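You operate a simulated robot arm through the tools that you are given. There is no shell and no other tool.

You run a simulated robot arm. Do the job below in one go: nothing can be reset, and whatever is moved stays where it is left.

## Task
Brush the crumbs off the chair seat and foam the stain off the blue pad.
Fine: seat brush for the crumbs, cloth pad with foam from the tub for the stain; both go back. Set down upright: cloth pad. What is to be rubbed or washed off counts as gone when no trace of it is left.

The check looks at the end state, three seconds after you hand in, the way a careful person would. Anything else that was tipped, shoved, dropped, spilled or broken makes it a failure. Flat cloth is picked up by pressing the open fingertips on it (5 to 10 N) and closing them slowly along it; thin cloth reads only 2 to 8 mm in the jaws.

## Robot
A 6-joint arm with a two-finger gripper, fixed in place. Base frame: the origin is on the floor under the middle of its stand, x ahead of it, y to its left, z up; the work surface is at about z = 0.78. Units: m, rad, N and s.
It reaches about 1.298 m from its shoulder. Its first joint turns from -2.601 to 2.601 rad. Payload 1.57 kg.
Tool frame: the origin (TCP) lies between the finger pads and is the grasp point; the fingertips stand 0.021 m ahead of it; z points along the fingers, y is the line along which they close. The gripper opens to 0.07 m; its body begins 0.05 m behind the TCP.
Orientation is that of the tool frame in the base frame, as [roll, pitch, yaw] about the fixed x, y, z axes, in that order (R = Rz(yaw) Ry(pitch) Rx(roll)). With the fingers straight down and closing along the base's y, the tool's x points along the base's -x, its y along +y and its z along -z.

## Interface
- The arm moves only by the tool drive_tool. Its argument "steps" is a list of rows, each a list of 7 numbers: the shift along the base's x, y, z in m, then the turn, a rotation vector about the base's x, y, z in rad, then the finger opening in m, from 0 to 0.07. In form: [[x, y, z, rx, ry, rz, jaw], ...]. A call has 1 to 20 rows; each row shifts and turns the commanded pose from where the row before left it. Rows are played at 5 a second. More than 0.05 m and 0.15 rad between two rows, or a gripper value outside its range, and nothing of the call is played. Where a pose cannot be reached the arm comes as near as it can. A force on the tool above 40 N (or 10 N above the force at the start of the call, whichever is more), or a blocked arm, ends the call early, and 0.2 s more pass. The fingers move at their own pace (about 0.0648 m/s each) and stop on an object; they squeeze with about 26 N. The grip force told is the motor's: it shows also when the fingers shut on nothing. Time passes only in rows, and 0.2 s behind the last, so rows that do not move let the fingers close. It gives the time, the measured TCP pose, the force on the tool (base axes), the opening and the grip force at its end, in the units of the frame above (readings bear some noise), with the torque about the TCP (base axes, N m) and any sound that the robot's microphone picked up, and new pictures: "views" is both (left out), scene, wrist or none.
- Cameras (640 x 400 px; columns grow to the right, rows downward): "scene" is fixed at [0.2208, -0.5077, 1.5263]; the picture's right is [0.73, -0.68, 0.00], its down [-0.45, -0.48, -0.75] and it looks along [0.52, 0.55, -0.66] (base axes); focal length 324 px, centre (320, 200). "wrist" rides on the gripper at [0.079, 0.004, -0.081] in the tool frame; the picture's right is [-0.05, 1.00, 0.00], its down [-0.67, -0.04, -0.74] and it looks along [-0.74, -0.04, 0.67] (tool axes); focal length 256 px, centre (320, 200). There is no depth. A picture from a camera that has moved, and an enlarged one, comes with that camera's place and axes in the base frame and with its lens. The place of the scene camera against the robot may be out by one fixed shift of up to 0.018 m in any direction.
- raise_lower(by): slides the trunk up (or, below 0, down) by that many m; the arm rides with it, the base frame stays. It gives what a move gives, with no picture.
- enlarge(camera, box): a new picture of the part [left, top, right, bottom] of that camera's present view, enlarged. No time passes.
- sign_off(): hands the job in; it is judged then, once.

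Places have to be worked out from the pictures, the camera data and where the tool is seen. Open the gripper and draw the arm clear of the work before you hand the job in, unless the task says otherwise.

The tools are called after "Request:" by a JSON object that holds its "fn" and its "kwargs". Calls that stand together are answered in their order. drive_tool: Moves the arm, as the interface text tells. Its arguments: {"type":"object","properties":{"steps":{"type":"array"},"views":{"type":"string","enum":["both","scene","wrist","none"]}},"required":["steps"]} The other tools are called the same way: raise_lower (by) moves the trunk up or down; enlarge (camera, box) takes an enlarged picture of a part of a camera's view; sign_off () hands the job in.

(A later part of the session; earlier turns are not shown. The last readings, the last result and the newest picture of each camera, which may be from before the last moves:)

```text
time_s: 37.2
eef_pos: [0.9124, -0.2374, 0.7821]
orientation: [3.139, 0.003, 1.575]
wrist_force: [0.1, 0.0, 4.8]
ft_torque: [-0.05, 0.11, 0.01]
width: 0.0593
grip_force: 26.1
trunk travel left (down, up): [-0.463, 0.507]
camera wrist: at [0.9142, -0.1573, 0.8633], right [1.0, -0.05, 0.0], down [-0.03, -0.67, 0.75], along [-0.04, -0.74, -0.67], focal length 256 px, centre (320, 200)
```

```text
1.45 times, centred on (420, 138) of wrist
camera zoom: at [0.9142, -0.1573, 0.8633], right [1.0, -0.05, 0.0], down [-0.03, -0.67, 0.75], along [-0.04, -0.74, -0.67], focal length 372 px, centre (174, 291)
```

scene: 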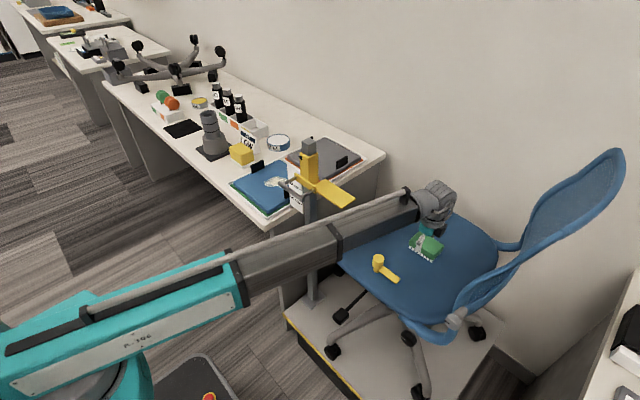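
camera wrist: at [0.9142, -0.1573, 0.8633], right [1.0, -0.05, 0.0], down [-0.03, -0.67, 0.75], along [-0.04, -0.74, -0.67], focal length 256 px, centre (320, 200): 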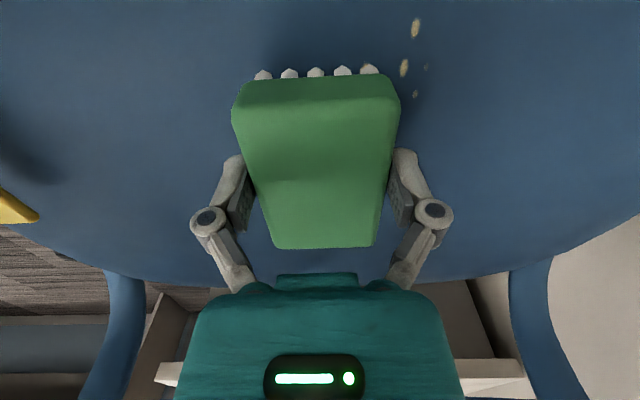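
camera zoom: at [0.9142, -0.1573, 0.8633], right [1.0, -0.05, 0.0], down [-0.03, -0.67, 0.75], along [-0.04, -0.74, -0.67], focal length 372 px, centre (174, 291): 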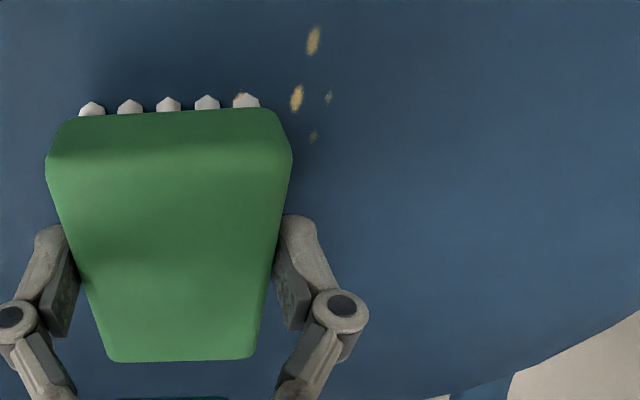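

The brush clears the crumbs as it passes; only a few faded ones remain ahead near x ≈ 0.95. I continue the sweep to x ≈ 1.01, shift 0.03 m toward +y and sweep back over the other part of the patch.

Request:
{"fn": "drive_tool", "kwargs": {"steps": [[0.02, 0, 0, 0, 0, 0, 0.045], [0.02, 0, 0, 0, 0, 0, 0.045], [0.02, 0, 0, 0, 0, 0, 0.045], [0.02, 0, 0, 0, 0, 0, 0.045], [0.02, 0, 0, 0, 0, 0, 0.045], [0, 0.015, 0, 0, 0, 0, 0.045], [0, 0.015, 0, 0, 0, 0, 0.045], [-0.02, 0, 0, 0, 0, 0, 0.045], [-0.02, 0, 0, 0, 0, 0, 0.045], [-0.02, 0, 0, 0, 0, 0, 0.045], [-0.02, 0, 0, 0, 0, 0, 0.045], [-0.02, 0, 0, 0, 0, 0, 0.045], [-0.02, 0, 0, 0, 0, 0, 0.045], [-0.02, 0, 0, 0, 0, 0, 0.045], [-0.02, 0, 0, 0, 0, 0, 0.045]], "views": "both"}}

Request:
{"fn": "enlarge", "kwargs": {"camera": "wrist", "box": [200, 0, 640, 275]}}

```text
time_s: 40.4
eef_pos: [0.8521, -0.2054, 0.7828]
orientation: [3.141, 0.002, 1.575]
wrist_force: [-1.6, -0.9, 2.9]
ft_torque: [0.01, -0.1, -0.03]
width: 0.0594
grip_force: 26.0
trunk travel left (down, up): [-0.463, 0.507]
camera wrist: at [0.8543, -0.1267, 0.8632], right [1.0, -0.05, 0.0], down [-0.03, -0.67, 0.75], along [-0.04, -0.74, -0.67], focal length 256 px, centre (320, 200)
```

scene: 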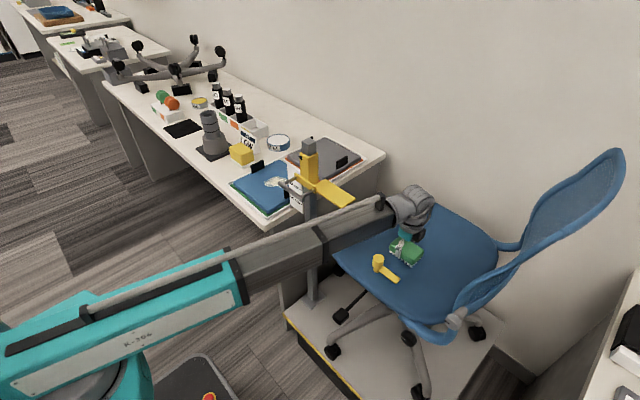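
wrist: 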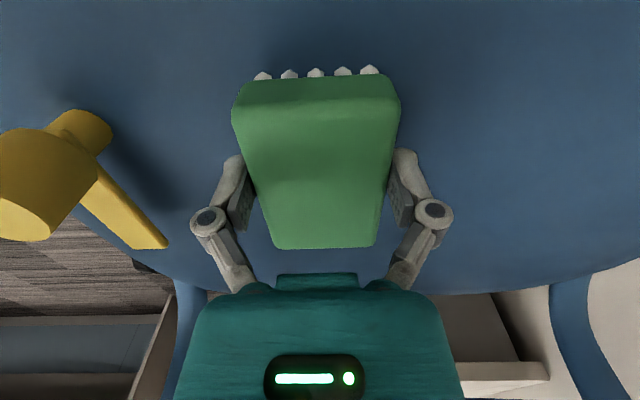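

```text
1.45 times, centred on (420, 138) of wrist
camera zoom: at [0.8543, -0.1267, 0.8632], right [1.0, -0.05, 0.0], down [-0.03, -0.67, 0.75], along [-0.04, -0.74, -0.67], focal length 372 px, centre (174, 291)
```

zoom: 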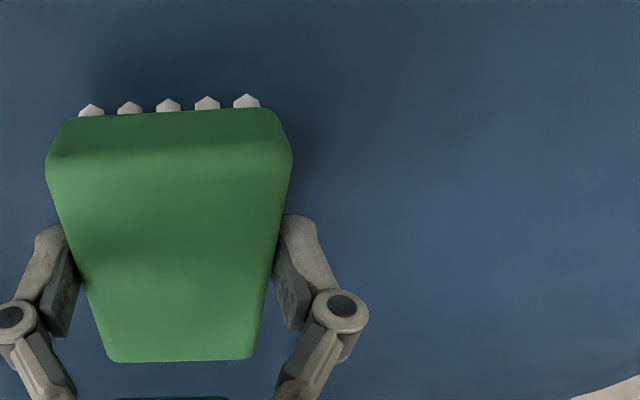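

The patch looks clean in this view. I make one more gentle pass over the full area in three lanes, to leave no faint trace.

Request:
{"fn": "drive_tool", "kwargs": {"steps": [[0, -0.02, 0, 0, 0, 0, 0.045], [0, -0.022, 0, 0, 0, 0, 0.045], [0.025, 0, 0, 0, 0, 0, 0.045], [0.025, 0, 0, 0, 0, 0, 0.045], [0.025, 0, 0, 0, 0, 0, 0.045], [0.025, 0, 0, 0, 0, 0, 0.045], [0.025, 0, 0, 0, 0, 0, 0.045], [0.02, 0, 0, 0, 0, 0, 0.045], [0, 0.03, 0, 0, 0, 0, 0.045], [-0.025, 0, 0, 0, 0, 0, 0.045], [-0.025, 0, 0, 0, 0, 0, 0.045], [-0.025, 0, 0, 0, 0, 0, 0.045], [-0.025, 0, 0, 0, 0, 0, 0.045], [-0.025, 0, 0, 0, 0, 0, 0.045], [-0.025, 0, 0, 0, 0, 0, 0.045], [0, 0.03, 0, 0, 0, 0, 0.045], [0.03, 0, 0, 0, 0, 0, 0.045], [0.03, 0, 0, 0, 0, 0, 0.045], [0.03, 0, 0, 0, 0, 0, 0.045], [0.03, 0, 0, 0, 0, 0, 0.045]], "views": "wrist"}}

Request:
{"fn": "raise_lower", "kwargs": {"by": 0.2}}

Request:
{"fn": "raise_lower", "kwargs": {"by": 0.255}}

Request:
{"fn": "drive_tool", "kwargs": {"steps": [[0, 0, 0, 0, 0, 0, 0.045]], "views": "both"}}

Request:
{"fn": "enlarge", "kwargs": {"camera": "scene", "box": [340, 190, 480, 290]}}

```text
time_s: 44.6
eef_pos: [0.9677, -0.188, 0.7823]
orientation: [3.139, 0.003, 1.575]
wrist_force: [1.8, -0.6, 5.2]
ft_torque: [0.02, 0.07, 0.0]
width: 0.0592
grip_force: 26.4
trunk travel left (down, up): [-0.463, 0.507]
camera wrist: at [0.9697, -0.1102, 0.8632], right [1.0, -0.05, 0.0], down [-0.03, -0.67, 0.75], along [-0.04, -0.74, -0.67], focal length 256 px, centre (320, 200)
```

wrist: 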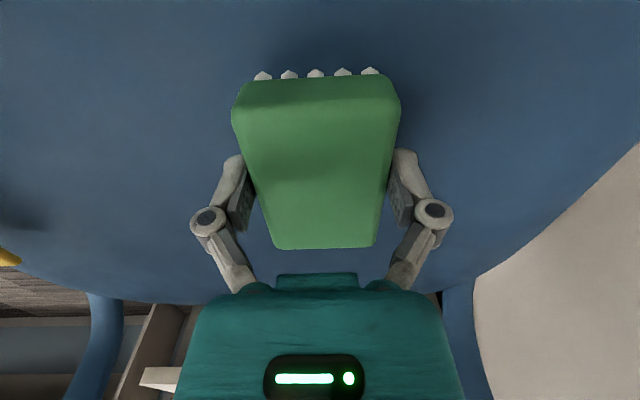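

```text
time_s: 46.7
eef_pos: [0.9672, -0.1899, 0.982]
orientation: [3.141, 0.001, 1.575]
wrist_force: [0.7, -0.4, -1.2]
ft_torque: [0.01, 0.0, 0.0]
width: 0.0592
grip_force: 26.1
trunk travel left (down, up): [-0.663, 0.307]
```

```text
time_s: 49.4
eef_pos: [0.967, -0.1894, 1.2361]
orientation: [-3.141, 0.004, 1.575]
wrist_force: [0.0, -0.4, -1.3]
ft_torque: [0.03, -0.02, 0.02]
width: 0.0595
grip_force: 26.1
trunk travel left (down, up): [-0.918, 0.052]
```

```text
time_s: 49.8
eef_pos: [0.9672, -0.1886, 1.2366]
orientation: [-3.14, 0.0, 1.575]
wrist_force: [0.1, 0.1, -1.0]
ft_torque: [0.02, 0.03, -0.01]
width: 0.0593
grip_force: 25.8
trunk travel left (down, up): [-0.918, 0.052]
camera wrist: at [0.9695, -0.1102, 1.3176], right [1.0, -0.05, 0.0], down [-0.03, -0.67, 0.75], along [-0.04, -0.74, -0.67], focal length 256 px, centre (320, 200)
```

scene: 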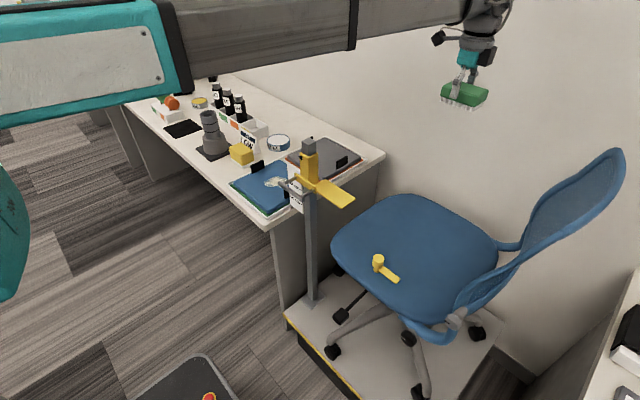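
wrist: 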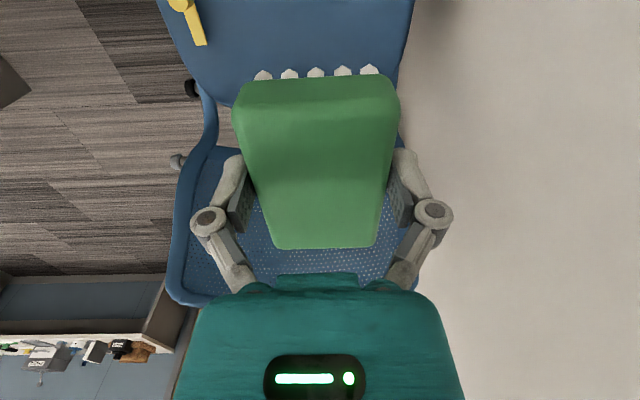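

```text
4.00 times, centred on (410, 240) of scene
camera zoom: at [0.2208, -0.5077, 1.5263], right [0.73, -0.68, 0.0], down [-0.45, -0.48, -0.75], along [0.52, 0.55, -0.66], focal length 1294 px, centre (-40, 40)
```

zoom: 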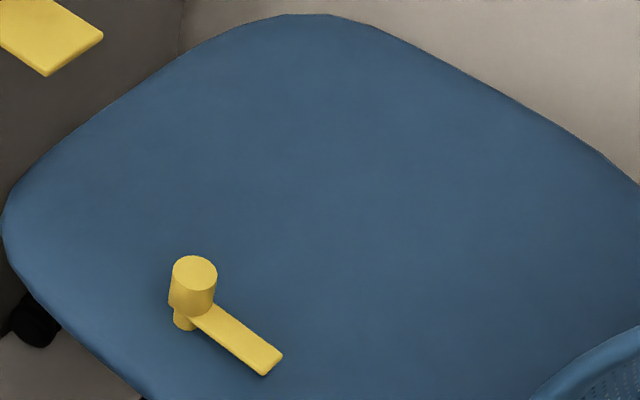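

The seat shows no crumbs and the knob stands untouched. I check the former crumb area at higher magnification before taking the brush back.

Request:
{"fn": "enlarge", "kwargs": {"camera": "scene", "box": [390, 220, 450, 270]}}

Request:
{"fn": "enlarge", "kwargs": {"camera": "wrist", "box": [150, 0, 430, 110]}}

```text
8.00 times, centred on (420, 245) of scene
camera zoom: at [0.2208, -0.5077, 1.5263], right [0.73, -0.68, 0.0], down [-0.45, -0.48, -0.75], along [0.52, 0.55, -0.66], focal length 2589 px, centre (-480, -160)
```

zoom: 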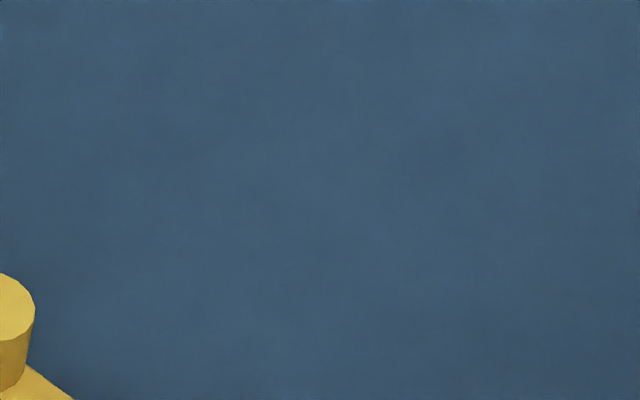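

```text
2.29 times, centred on (290, 55) of wrist
camera zoom: at [0.9695, -0.1102, 1.3176], right [1.0, -0.05, 0.0], down [-0.03, -0.67, 0.75], along [-0.04, -0.74, -0.67], focal length 585 px, centre (389, 531)
```

zoom: 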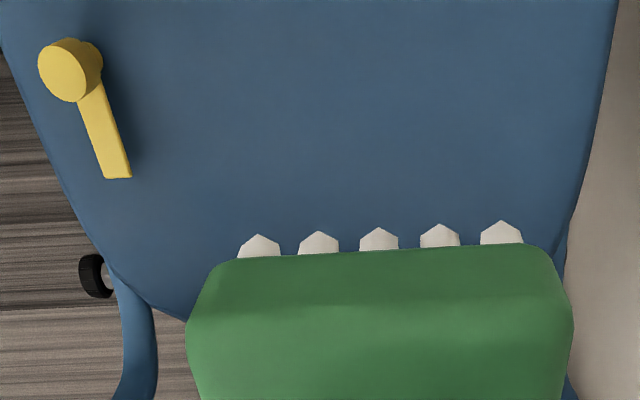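

The crumbs are gone without trace. I carry the brush back high over the gauge to its spot at (0.6465, 0.5135), turning it to its original heading.

Request:
{"fn": "drive_tool", "kwargs": {"steps": [[-0.01457, 0.03193, 0, 0, 0, 0.1425, 0.045], [-0.01457, 0.03193, 0, 0, 0, 0.1425, 0.045], [-0.01457, 0.03193, 0, 0, 0, 0.1425, 0.045], [-0.01457, 0.03193, 0, 0, 0, 0.1425, 0.045], [-0.01457, 0.03193, 0, 0, 0, 0.1425, 0.045], [-0.01457, 0.03193, 0, 0, 0, 0.1425, 0.045], [-0.01457, 0.03193, 0, 0, 0, 0.1425, 0.045], [-0.01457, 0.03193, 0, 0, 0, 0.1425, 0.045], [-0.01457, 0.03193, 0, 0, 0, 0.1425, 0.045], [-0.01457, 0.03193, 0, 0, 0, 0.1425, 0.045], [-0.01457, 0.03193, 0, 0, 0, 0.1425, 0.045], [-0.01457, 0.03193, 0, 0, 0, 0.1425, 0.045], [-0.01457, 0.03193, 0, 0, 0, 0.1425, 0.045], [-0.01457, 0.03193, 0, 0, 0, 0.1425, 0.045], [-0.01457, 0.03193, 0, 0, 0, 0.1425, 0.045], [-0.01457, 0.03193, 0, 0, 0, 0.1425, 0.045], [-0.01457, 0.03193, 0, 0, 0, 0.1425, 0.045], [-0.01457, 0.03193, 0, 0, 0, 0.1425, 0.045], [-0.01457, 0.03193, 0, 0, 0, 0.1425, 0.045], [-0.01457, 0.03193, 0, 0, 0, 0.1425, 0.045]], "views": "none"}}

Request:
{"fn": "drive_tool", "kwargs": {"steps": [[-0.01457, 0.03193, 0, 0, 0, 0.1425, 0.045], [-0.01457, 0.03193, 0, 0, 0, 0.1425, 0.045], [0, 0, 0, 0, 0, 0, 0.045], [0, 0, 0, 0, 0, 0, 0.045]], "views": "both"}}

```text
time_s: 54.0
eef_pos: [0.6765, 0.4499, 1.2368]
orientation: [-3.141, -0.001, -1.857]
wrist_force: [-0.4, 0.3, -0.8]
ft_torque: [-0.03, -0.03, 0.02]
width: 0.0591
grip_force: 25.9
trunk travel left (down, up): [-0.918, 0.052]
```

```text
time_s: 55.0
eef_pos: [0.6475, 0.5133, 1.2375]
orientation: [3.141, 0.001, -1.574]
wrist_force: [-0.9, 0.0, -0.9]
ft_torque: [0.01, 0.03, -0.02]
width: 0.0592
grip_force: 25.6
out of reach, approached as far as the arm can: row 1, 2
trunk travel left (down, up): [-0.918, 0.052]
camera wrist: at [0.6403, 0.4332, 1.3178], right [-1.0, 0.06, 0.0], down [0.04, 0.67, 0.75], along [0.04, 0.74, -0.67], focal length 256 px, centre (320, 200)
```

scene: 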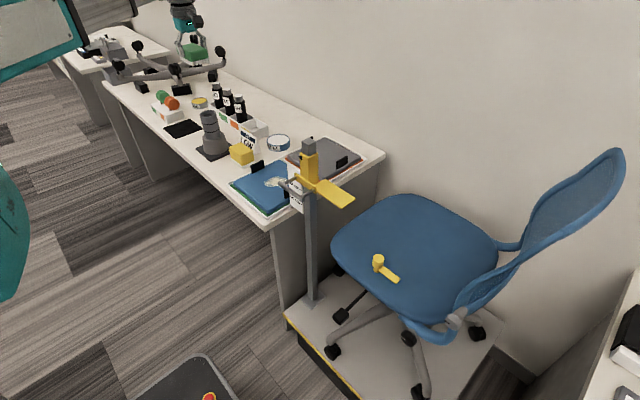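
wrist: 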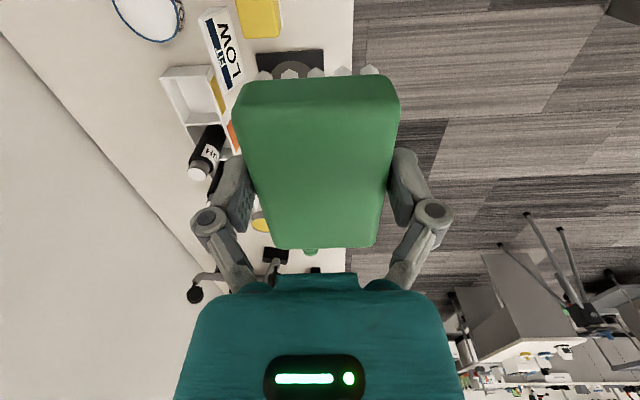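

The brush hangs above its home spot with the original heading. I lower the trunk 0.37 m, then the remaining distance in smaller steps toward z ≈ 0.816.

Request:
{"fn": "raise_lower", "kwargs": {"by": -0.37}}

Request:
{"fn": "raise_lower", "kwargs": {"by": -0.045}}

Request:
{"fn": "raise_lower", "kwargs": {"by": -0.005}}

Request:
{"fn": "raise_lower", "kwargs": {"by": -0.002}}

```text
time_s: 58.5
eef_pos: [0.6466, 0.5132, 0.8666]
orientation: [3.141, 0.001, -1.576]
wrist_force: [-0.6, 0.8, -0.7]
ft_torque: [-0.02, -0.01, 0.01]
width: 0.0593
grip_force: 26.2
trunk travel left (down, up): [-0.548, 0.422]
```

```text
time_s: 59.4
eef_pos: [0.6472, 0.5127, 0.8224]
orientation: [3.14, 0.002, -1.577]
wrist_force: [-0.4, 0.9, -0.9]
ft_torque: [-0.02, 0.01, -0.03]
width: 0.0593
grip_force: 26.6
trunk travel left (down, up): [-0.503, 0.467]
```

```text
time_s: 60.0
eef_pos: [0.6467, 0.5123, 0.8174]
orientation: [-3.14, 0.001, -1.575]
wrist_force: [-0.2, 0.2, -1.6]
ft_torque: [0.0, -0.01, 0.0]
width: 0.0594
grip_force: 26.7
trunk travel left (down, up): [-0.498, 0.472]
```

```text
time_s: 60.5
eef_pos: [0.6468, 0.5135, 0.8151]
orientation: [-3.141, 0.0, -1.576]
wrist_force: [0.5, -0.5, 3.3]
ft_torque: [0.04, -0.02, -0.01]
width: 0.0591
grip_force: 26.2
trunk travel left (down, up): [-0.496, 0.474]
```

The brush rests on the table: 3.3 N upward at z = 0.815, the same height as at the pick. I open the fingers and look.

Request:
{"fn": "drive_tool", "kwargs": {"steps": [[0, 0, 0, 0, 0, 0, 0.062], [0, 0, 0, 0, 0, 0, 0.07], [0, 0, 0, 0, 0, 0, 0.07], [0, 0, 0, 0, 0, 0, 0.07]], "views": "wrist"}}

Request:
{"fn": "raise_lower", "kwargs": {"by": 0.1}}

Request:
{"fn": "drive_tool", "kwargs": {"steps": [[0, 0, 0, 0, 0, 0, 0.07]], "views": "both"}}

Request:
{"fn": "enlarge", "kwargs": {"camera": "scene", "box": [180, 100, 320, 200]}}

```text
time_s: 61.5
eef_pos: [0.6467, 0.5126, 0.8155]
orientation: [-3.141, 0.004, -1.577]
wrist_force: [-0.5, -0.5, -0.9]
ft_torque: [0.02, -0.03, 0.01]
width: 0.0702
grip_force: 0.0
trunk travel left (down, up): [-0.496, 0.474]
camera wrist: at [0.6402, 0.4329, 0.8959], right [-1.0, 0.06, 0.0], down [0.04, 0.67, 0.75], along [0.04, 0.74, -0.67], focal length 256 px, centre (320, 200)
```

wrist: 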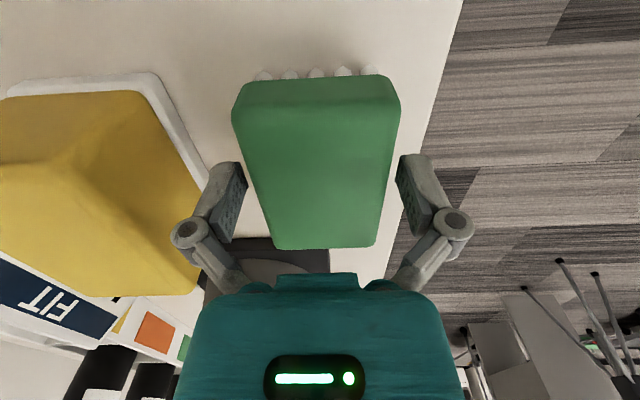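

```text
time_s: 62.8
eef_pos: [0.6467, 0.5121, 0.9143]
orientation: [-3.14, 0.0, -1.576]
wrist_force: [1.2, 0.7, -0.7]
ft_torque: [0.01, 0.0, 0.02]
width: 0.0703
grip_force: 0.2
trunk travel left (down, up): [-0.596, 0.374]
```

```text
time_s: 63.2
eef_pos: [0.6458, 0.512, 0.9145]
orientation: [-3.141, 0.0, -1.575]
wrist_force: [0.2, -0.5, -0.6]
ft_torque: [0.02, 0.01, 0.0]
width: 0.0699
grip_force: 0.0
trunk travel left (down, up): [-0.596, 0.374]
camera wrist: at [0.6402, 0.4329, 0.9958], right [-1.0, 0.06, 0.0], down [0.04, 0.67, 0.75], along [0.04, 0.74, -0.67], focal length 256 px, centre (320, 200)
```

scene: 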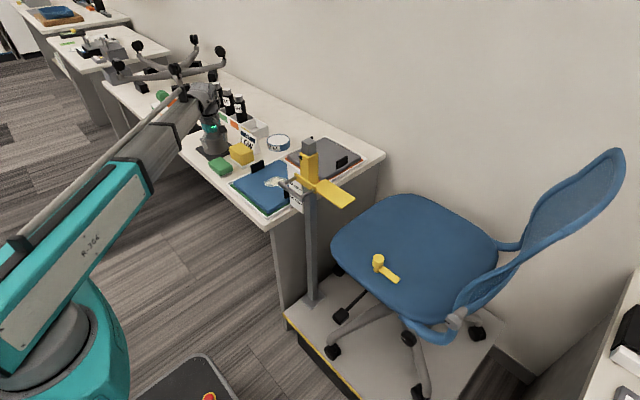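
wrist: 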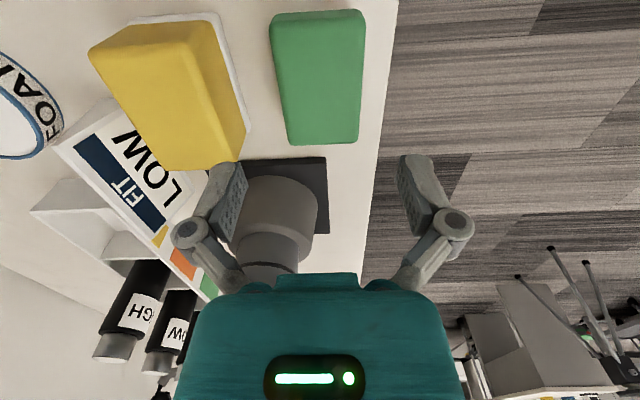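

```text
4.00 times, centred on (250, 150) of scene
camera zoom: at [0.2208, -0.5077, 1.5263], right [0.73, -0.68, 0.0], down [-0.45, -0.48, -0.75], along [0.52, 0.55, -0.66], focal length 1294 px, centre (600, 400)
```

zoom: 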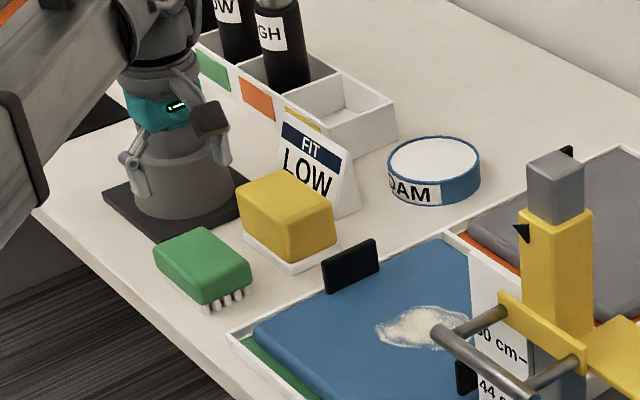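

The brush is back in place. Next, the yellow cloth pad: I rise a little and move over it, near (0.75, 0.515), to get its size and the room around it.

Request:
{"fn": "raise_lower", "kwargs": {"by": 0.1}}

Request:
{"fn": "drive_tool", "kwargs": {"steps": [[0.035, 0, 0, 0, 0, 0, 0.07], [0.035, 0, 0, 0, 0, 0, 0.07], [0.035, 0, 0, 0, 0, 0, 0.07], [0, 0, 0, 0, 0, 0, 0.07]], "views": "both"}}

Request:
{"fn": "enlarge", "kwargs": {"camera": "wrist", "box": [200, 0, 440, 150]}}

```text
time_s: 64.5
eef_pos: [0.6471, 0.5126, 1.0142]
orientation: [-3.141, 0.002, -1.575]
wrist_force: [0.4, -0.2, -0.4]
ft_torque: [0.0, 0.0, 0.0]
width: 0.0702
grip_force: 0.1
trunk travel left (down, up): [-0.696, 0.274]
```

```text
time_s: 65.5
eef_pos: [0.7517, 0.5147, 1.0139]
orientation: [3.142, 0.002, -1.574]
wrist_force: [-0.1, 0.6, 0.2]
ft_torque: [0.05, 0.0, -0.02]
width: 0.0701
grip_force: 0.1
trunk travel left (down, up): [-0.696, 0.274]
camera wrist: at [0.7459, 0.4335, 1.0958], right [-1.0, 0.06, 0.0], down [0.04, 0.67, 0.75], along [0.04, 0.74, -0.67], focal length 256 px, centre (320, 200)
```

scene: 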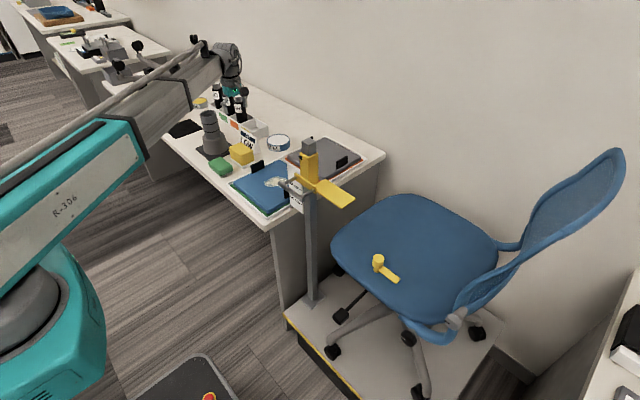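
wrist: 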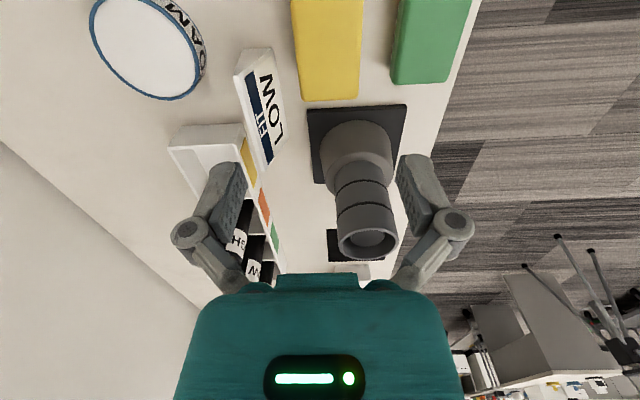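

```text
2.67 times, centred on (320, 75) of wrist
camera zoom: at [0.7459, 0.4335, 1.0958], right [-1.0, 0.06, 0.0], down [0.04, 0.67, 0.75], along [0.04, 0.74, -0.67], focal length 683 px, centre (320, 533)
```

zoom: 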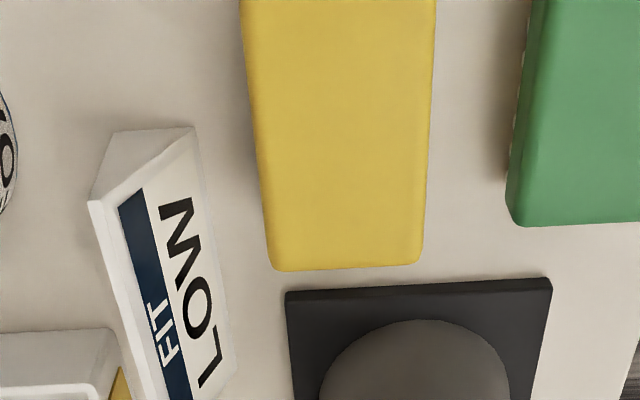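

The pad works out at x 0.713–0.771, y about 0.48–0.56, with the LOW sign's base at x ≈ 0.802 and the brush ending at 0.676, so a grip across x fits. I centre at (0.742, 0.519), lower to z ≈ 0.90 and recheck.

Request:
{"fn": "drive_tool", "kwargs": {"steps": [[-0.009, 0.004, 0, 0, 0, 0, 0.07], [0, 0, 0, 0, 0, 0, 0.07]], "views": "none"}}

Request:
{"fn": "raise_lower", "kwargs": {"by": -0.115}}

Request:
{"fn": "drive_tool", "kwargs": {"steps": [[0, 0, 0, 0, 0, 0, 0.07]], "views": "both"}}

Request:
{"fn": "enlarge", "kwargs": {"camera": "wrist", "box": [140, 0, 460, 250]}}

```text
time_s: 66.1
eef_pos: [0.7429, 0.5176, 1.0155]
orientation: [3.142, 0.002, -1.575]
wrist_force: [0.1, 0.6, 0.2]
ft_torque: [0.02, 0.01, -0.03]
width: 0.0698
grip_force: 0.1
trunk travel left (down, up): [-0.696, 0.274]
```

```text
time_s: 67.6
eef_pos: [0.7438, 0.5182, 0.9006]
orientation: [-3.14, 0.001, -1.575]
wrist_force: [0.3, 0.4, 0.5]
ft_torque: [-0.02, 0.0, -0.03]
width: 0.07
grip_force: 0.1
trunk travel left (down, up): [-0.581, 0.389]
```

```text
time_s: 68.0
eef_pos: [0.7429, 0.518, 0.8988]
orientation: [3.141, 0.002, -1.577]
wrist_force: [0.2, -0.3, 0.4]
ft_torque: [0.0, 0.02, -0.02]
width: 0.0701
grip_force: 0.1
trunk travel left (down, up): [-0.581, 0.389]
camera wrist: at [0.7365, 0.4377, 0.9809], right [-1.0, 0.06, 0.0], down [0.04, 0.67, 0.75], along [0.04, 0.74, -0.67], focal length 256 px, centre (320, 200)
```

scene: 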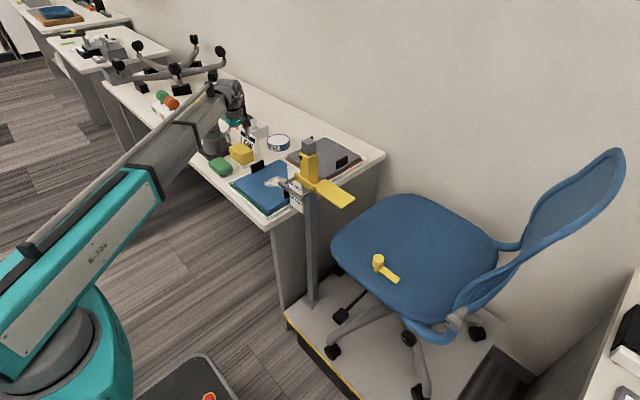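
wrist: 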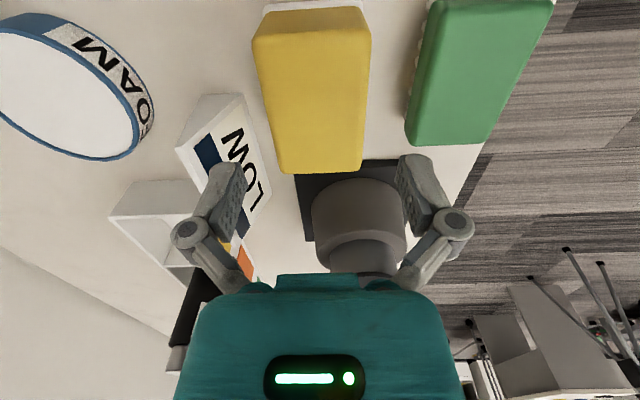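

```text
1.60 times, centred on (300, 125) of wrist
camera zoom: at [0.7365, 0.4377, 0.9809], right [-1.0, 0.06, 0.0], down [0.04, 0.67, 0.75], along [0.04, 0.74, -0.67], focal length 410 px, centre (352, 320)
```

zoom: 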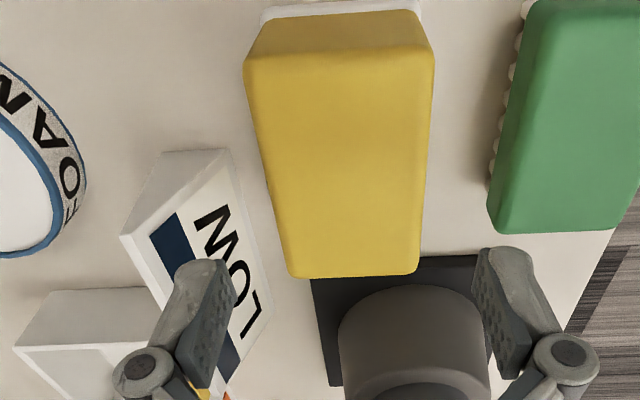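

From two heights the pad top comes to z ≈ 0.846 and its centre to (0.742, 0.515); the fingers straddle it. I lower to TCP z ≈ 0.83, so the tips stay about 24 mm above the pad's underside, and close.

Request:
{"fn": "raise_lower", "kwargs": {"by": -0.04}}

Request:
{"fn": "raise_lower", "kwargs": {"by": -0.03}}

Request:
{"fn": "drive_tool", "kwargs": {"steps": [[0, -0.002, 0, 0, 0, 0, 0.07]], "views": "wrist"}}

```text
time_s: 68.8
eef_pos: [0.7447, 0.5186, 0.8603]
orientation: [3.141, 0.0, -1.576]
wrist_force: [0.4, 0.1, -0.3]
ft_torque: [0.0, 0.02, 0.02]
width: 0.0701
grip_force: 0.1
trunk travel left (down, up): [-0.541, 0.429]
```

```text
time_s: 69.6
eef_pos: [0.7422, 0.5168, 0.8298]
orientation: [3.14, 0.001, -1.577]
wrist_force: [-1.0, 0.6, 0.2]
ft_torque: [-0.02, 0.01, -0.03]
width: 0.0699
grip_force: 0.0
trunk travel left (down, up): [-0.511, 0.459]
```

```text
time_s: 70.0
eef_pos: [0.7432, 0.5153, 0.8297]
orientation: [3.142, 0.003, -1.576]
wrist_force: [-0.7, 0.3, 0.2]
ft_torque: [0.0, -0.03, 0.0]
width: 0.0701
grip_force: 0.0
trunk travel left (down, up): [-0.511, 0.459]
camera wrist: at [0.7366, 0.4354, 0.9108], right [-1.0, 0.06, 0.0], down [0.04, 0.67, 0.75], along [0.04, 0.74, -0.67], focal length 256 px, centre (320, 200)
```

wrist: 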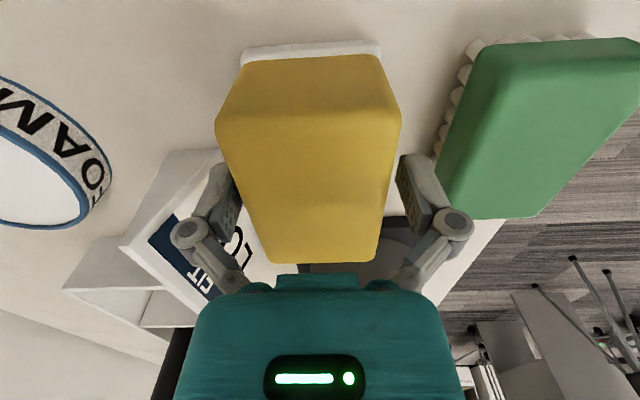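

The pad is centred between the fingers. I close slowly and watch the opening and grip force.

Request:
{"fn": "drive_tool", "kwargs": {"steps": [[0, 0, 0, 0, 0, 0, 0.064], [0, 0, 0, 0, 0, 0, 0.058], [0, 0, 0, 0, 0, 0, 0.052], [0, 0, 0, 0, 0, 0, 0.045], [0, 0, 0, 0, 0, 0, 0.045]], "views": "wrist"}}

Request:
{"fn": "raise_lower", "kwargs": {"by": 0.04}}

Request:
{"fn": "drive_tool", "kwargs": {"steps": [[0, 0, 0, 0, 0, 0, 0.045]], "views": "both"}}

Request:
{"fn": "enlarge", "kwargs": {"camera": "scene", "box": [180, 80, 320, 180]}}

```text
time_s: 71.2
eef_pos: [0.7431, 0.5155, 0.8294]
orientation: [3.142, 0.002, -1.576]
wrist_force: [1.4, 0.7, 5.7]
ft_torque: [-0.04, -0.04, 0.01]
width: 0.0594
grip_force: 25.6
trunk travel left (down, up): [-0.511, 0.459]
camera wrist: at [0.7365, 0.4353, 0.9111], right [-1.0, 0.06, 0.0], down [0.04, 0.67, 0.75], along [0.04, 0.74, -0.67], focal length 256 px, centre (320, 200)
```

wrist: 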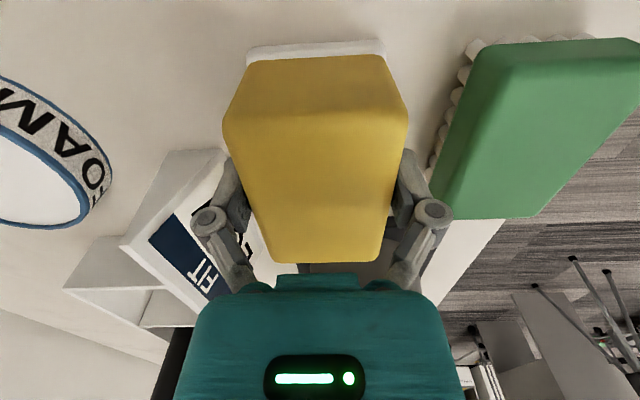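

```text
time_s: 72.0
eef_pos: [0.743, 0.5155, 0.8702]
orientation: [3.141, 0.002, -1.577]
wrist_force: [-0.2, 0.3, -1.4]
ft_torque: [-0.01, -0.02, 0.01]
width: 0.0591
grip_force: 26.7
trunk travel left (down, up): [-0.551, 0.419]
```

```text
time_s: 72.4
eef_pos: [0.7443, 0.5141, 0.8706]
orientation: [3.141, 0.003, -1.576]
wrist_force: [0.0, 0.9, -0.3]
ft_torque: [0.0, -0.03, -0.06]
width: 0.0593
grip_force: 25.6
trunk travel left (down, up): [-0.551, 0.419]
camera wrist: at [0.7366, 0.4354, 0.9508], right [-1.0, 0.06, 0.0], down [0.04, 0.67, 0.75], along [0.04, 0.74, -0.67], focal length 256 px, centre (320, 200)
```

scene: 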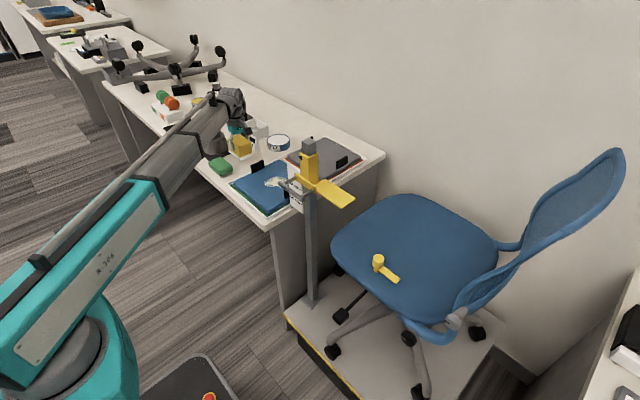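
wrist: 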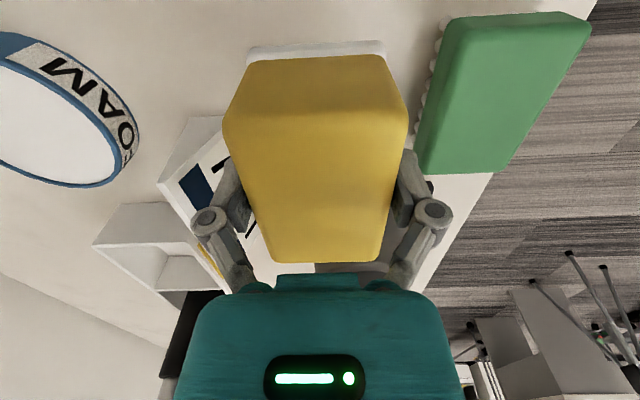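

```text
4.00 times, centred on (250, 130) of scene
camera zoom: at [0.2208, -0.5077, 1.5263], right [0.73, -0.68, 0.0], down [-0.45, -0.48, -0.75], along [0.52, 0.55, -0.66], focal length 1294 px, centre (600, 480)
```

zoom: 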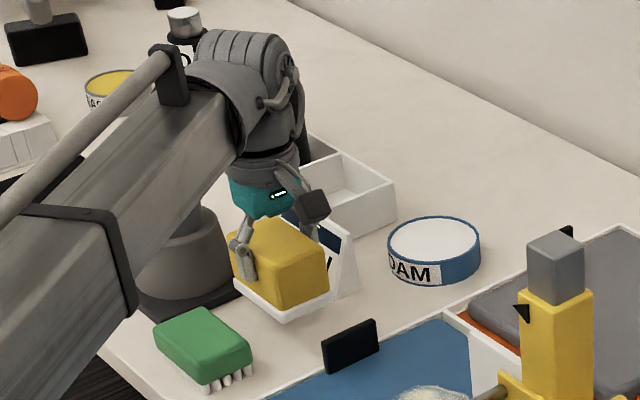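

The pad lifts with its white sole attached, so the white part is its rubbing face and lies about 49 mm below the TCP; its home is TCP (0.743, 0.5155, 0.8295). I look closely at the tub to see how deep the foam lies beneath the rim.

Request:
{"fn": "enlarge", "kwargs": {"camera": "wrist", "box": [0, 10, 200, 200]}}

Request:
{"fn": "enlarge", "kwargs": {"camera": "scene", "box": [255, 120, 305, 160]}}

Request:
{"fn": "enlarge", "kwargs": {"camera": "scene", "box": [225, 130, 275, 170]}}

```text
2.11 times, centred on (100, 105) of wrist
camera zoom: at [0.7366, 0.4354, 0.9508], right [-1.0, 0.06, 0.0], down [0.04, 0.67, 0.75], along [0.04, 0.74, -0.67], focal length 539 px, centre (783, 400)
```

zoom: 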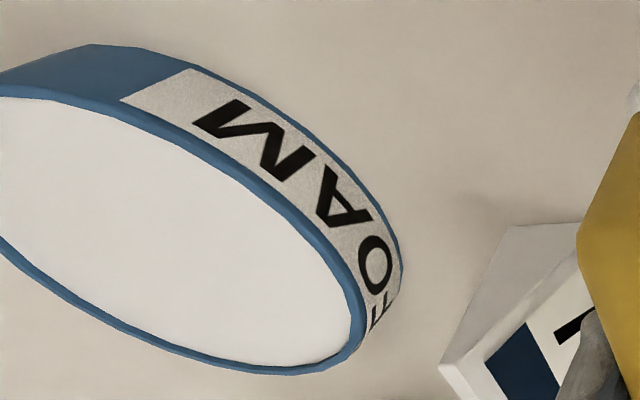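

```text
10.00 times, centred on (280, 140) of scene
camera zoom: at [0.2208, -0.5077, 1.5263], right [0.73, -0.68, 0.0], down [-0.45, -0.48, -0.75], along [0.52, 0.55, -0.66], focal length 3236 px, centre (720, 800)
```

zoom: 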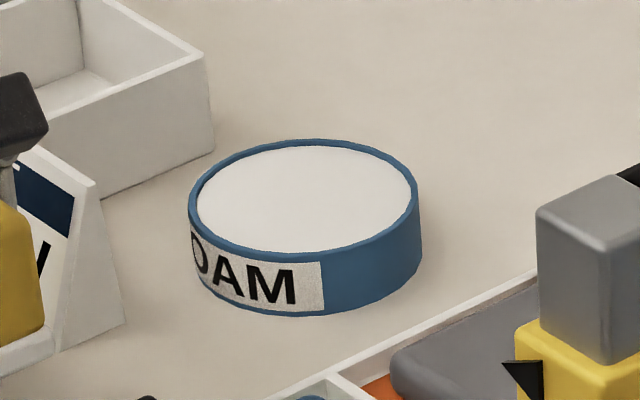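

```text
10.00 times, centred on (250, 150) of scene
camera zoom: at [0.2208, -0.5077, 1.5263], right [0.73, -0.68, 0.0], down [-0.45, -0.48, -0.75], along [0.52, 0.55, -0.66], focal length 3236 px, centre (1020, 700)
```

zoom: 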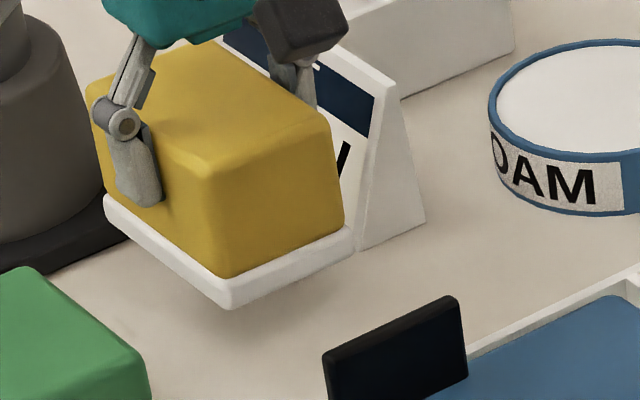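

The foam lies almost flush with the tub rim, and the sole (about 0.064 × 0.088 m) is close to the tub's width (about 0.10 m). I raise the pad, move over toward the tub and look down to get its centre.

Request:
{"fn": "raise_lower", "kwargs": {"by": 0.12}}

Request:
{"fn": "drive_tool", "kwargs": {"steps": [[0.04, 0, 0, 0, 0, 0, 0.045], [0.04, 0, 0, 0, 0, 0, 0.045], [0.04, 0, 0, 0, 0, 0, 0.045], [0.04, 0, 0, 0, 0, 0, 0.045], [0, 0, 0, 0, 0, 0, 0.045]], "views": "both"}}

Request:
{"fn": "enlarge", "kwargs": {"camera": "wrist", "box": [200, 0, 440, 150]}}

```text
time_s: 73.9
eef_pos: [0.7435, 0.5151, 0.9903]
orientation: [3.141, 0.002, -1.576]
wrist_force: [-0.7, -0.3, -1.0]
ft_torque: [-0.01, 0.02, 0.03]
width: 0.059
grip_force: 26.3
trunk travel left (down, up): [-0.671, 0.299]
```

```text
time_s: 75.1
eef_pos: [0.9026, 0.5164, 0.9895]
orientation: [3.141, 0.001, -1.576]
wrist_force: [-0.6, 0.4, -1.0]
ft_torque: [-0.01, -0.01, 0.0]
width: 0.0591
grip_force: 25.7
trunk travel left (down, up): [-0.671, 0.299]
camera wrist: at [0.8968, 0.4363, 1.0706], right [-1.0, 0.06, 0.0], down [0.04, 0.67, 0.75], along [0.04, 0.74, -0.67], focal length 256 px, centre (320, 200)
```

scene: 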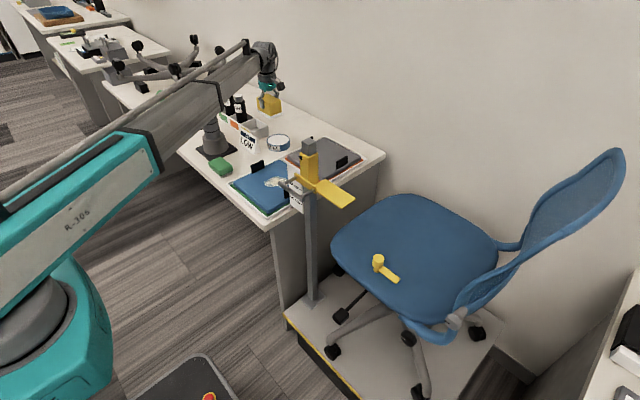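
wrist: 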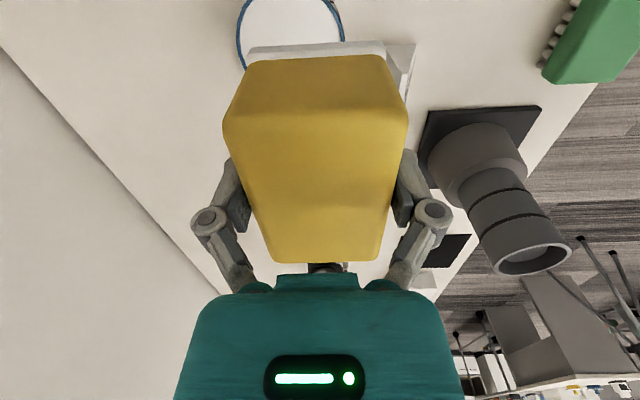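

```text
2.67 times, centred on (320, 75) of wrist
camera zoom: at [0.8968, 0.4363, 1.0706], right [-1.0, 0.06, 0.0], down [0.04, 0.67, 0.75], along [0.04, 0.74, -0.67], focal length 683 px, centre (320, 533)
```

zoom: 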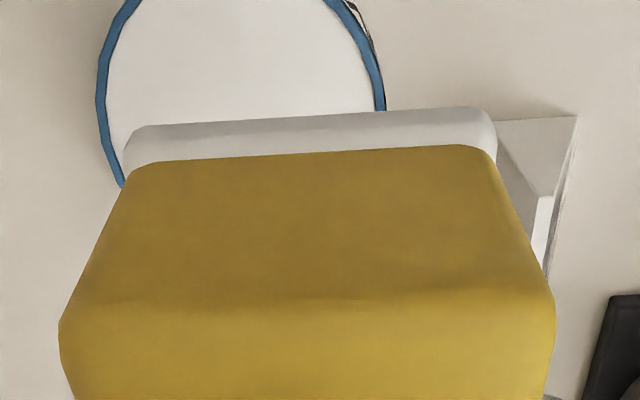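

The tub's rim shows x extremes of 0.8786 and 0.9725, so its centre is at x ≈ 0.9255, but the pad hides part of it for y. I step aside to see the whole tub from one more viewpoint.

Request:
{"fn": "drive_tool", "kwargs": {"steps": [[-0.04, -0.02, 0, 0, 0, 0, 0.045], [-0.04, -0.02, 0, 0, 0, 0, 0.045], [-0.04, -0.02, 0, 0, 0, 0, 0.045], [0, 0, 0, 0, 0, 0, 0.045]], "views": "wrist"}}

Request:
{"fn": "enlarge", "kwargs": {"camera": "wrist", "box": [100, 30, 260, 160]}}

```text
time_s: 76.1
eef_pos: [0.7825, 0.4535, 0.99]
orientation: [-3.141, 0.001, -1.576]
wrist_force: [0.2, 0.2, -0.3]
ft_torque: [-0.02, -0.01, -0.01]
width: 0.059
grip_force: 25.8
trunk travel left (down, up): [-0.671, 0.299]
camera wrist: at [0.7754, 0.3744, 1.0709], right [-1.0, 0.06, 0.0], down [0.04, 0.67, 0.75], along [0.04, 0.74, -0.67], focal length 256 px, centre (320, 200)
```

wrist: 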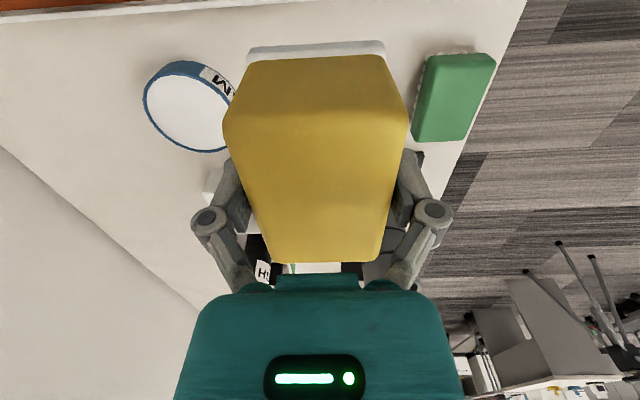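

```text
3.08 times, centred on (180, 95) of wrist
camera zoom: at [0.7754, 0.3744, 1.0709], right [-1.0, 0.06, 0.0], down [0.04, 0.67, 0.75], along [0.04, 0.74, -0.67], focal length 788 px, centre (751, 523)
```

zoom: 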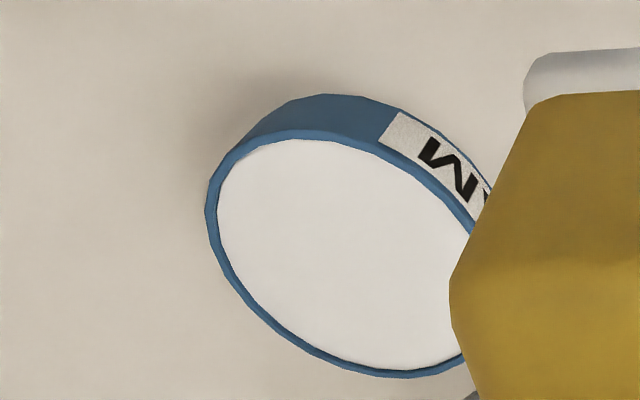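

Fitting the rim gives the tub centre at about (0.925, 0.513) with outer radius 0.048 and rim height near 0.812. I move the pad over it at safe height.

Request:
{"fn": "drive_tool", "kwargs": {"steps": [[0.0357, 0.0149, 0, 0, 0, 0, 0.045], [0.0357, 0.0149, 0, 0, 0, 0, 0.045], [0.0357, 0.0149, 0, 0, 0, 0, 0.045], [0.0357, 0.0149, 0, 0, 0, 0, 0.045], [0, 0, 0, 0, 0, 0, 0.045]], "views": "none"}}

Request:
{"fn": "raise_lower", "kwargs": {"by": -0.1}}

Request:
{"fn": "drive_tool", "kwargs": {"steps": [[0, 0, 0, 0, 0, 0, 0.045]], "views": "both"}}

Request:
{"fn": "enlarge", "kwargs": {"camera": "scene", "box": [220, 80, 340, 170]}}

```text
time_s: 77.3
eef_pos: [0.9256, 0.5146, 0.9904]
orientation: [-3.141, 0.001, -1.576]
wrist_force: [0.4, 0.7, -1.1]
ft_torque: [0.0, 0.0, 0.0]
width: 0.0592
grip_force: 25.6
trunk travel left (down, up): [-0.671, 0.299]
```

```text
time_s: 78.6
eef_pos: [0.9241, 0.5152, 0.891]
orientation: [-3.141, 0.002, -1.577]
wrist_force: [0.9, -0.9, -0.1]
ft_torque: [-0.01, 0.0, -0.02]
width: 0.0593
grip_force: 25.8
trunk travel left (down, up): [-0.571, 0.399]
```

```text
time_s: 79.0
eef_pos: [0.9246, 0.516, 0.8895]
orientation: [-3.141, 0.001, -1.576]
wrist_force: [-0.5, -0.2, 0.0]
ft_torque: [-0.01, 0.01, -0.02]
width: 0.0591
grip_force: 25.8
trunk travel left (down, up): [-0.571, 0.399]
camera wrist: at [0.9184, 0.4352, 0.9707], right [-1.0, 0.06, 0.0], down [0.04, 0.67, 0.75], along [0.04, 0.74, -0.67], focal length 256 px, centre (320, 200)
```

scene: 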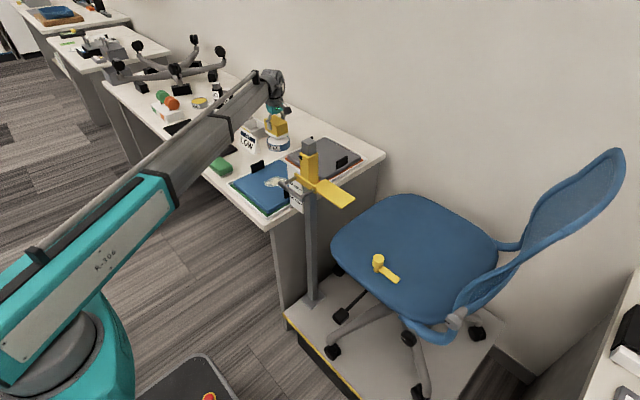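
wrist: 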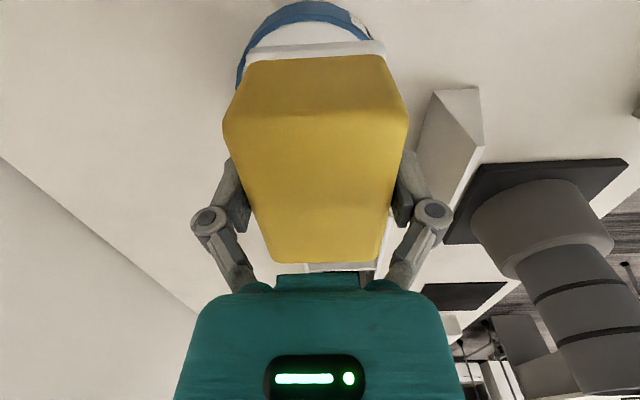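

```text
4.44 times, centred on (280, 125) of scene
camera zoom: at [0.2208, -0.5077, 1.5263], right [0.73, -0.68, 0.0], down [-0.45, -0.48, -0.75], along [0.52, 0.55, -0.66], focal length 1438 px, centre (498, 533)
```

zoom: 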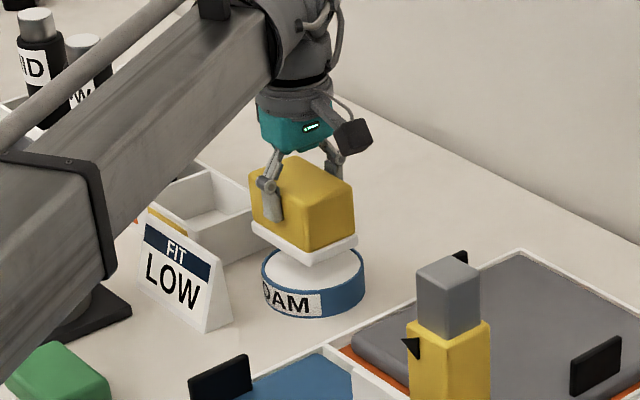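

The pad hangs right above the tub, clear of the bin and sign. I lower it in steps until the sole meets the foam.

Request:
{"fn": "raise_lower", "kwargs": {"by": -0.022}}

Request:
{"fn": "raise_lower", "kwargs": {"by": -0.004}}

Request:
{"fn": "raise_lower", "kwargs": {"by": -0.003}}

```text
time_s: 79.7
eef_pos: [0.9256, 0.5152, 0.8679]
orientation: [3.141, 0.002, -1.576]
wrist_force: [0.3, -0.1, -0.1]
ft_torque: [0.0, -0.01, 0.01]
width: 0.0592
grip_force: 25.5
trunk travel left (down, up): [-0.549, 0.421]
```

```text
time_s: 80.2
eef_pos: [0.9242, 0.5166, 0.8643]
orientation: [3.141, 0.002, -1.575]
wrist_force: [-0.2, -0.2, -1.3]
ft_torque: [0.02, 0.03, 0.0]
width: 0.059
grip_force: 26.4
trunk travel left (down, up): [-0.545, 0.425]
```

```text
time_s: 80.8
eef_pos: [0.9255, 0.5148, 0.861]
orientation: [3.141, 0.002, -1.577]
wrist_force: [0.4, 0.1, -0.9]
ft_torque: [0.06, -0.01, -0.02]
width: 0.0596
grip_force: 26.3
trunk travel left (down, up): [-0.542, 0.428]
```

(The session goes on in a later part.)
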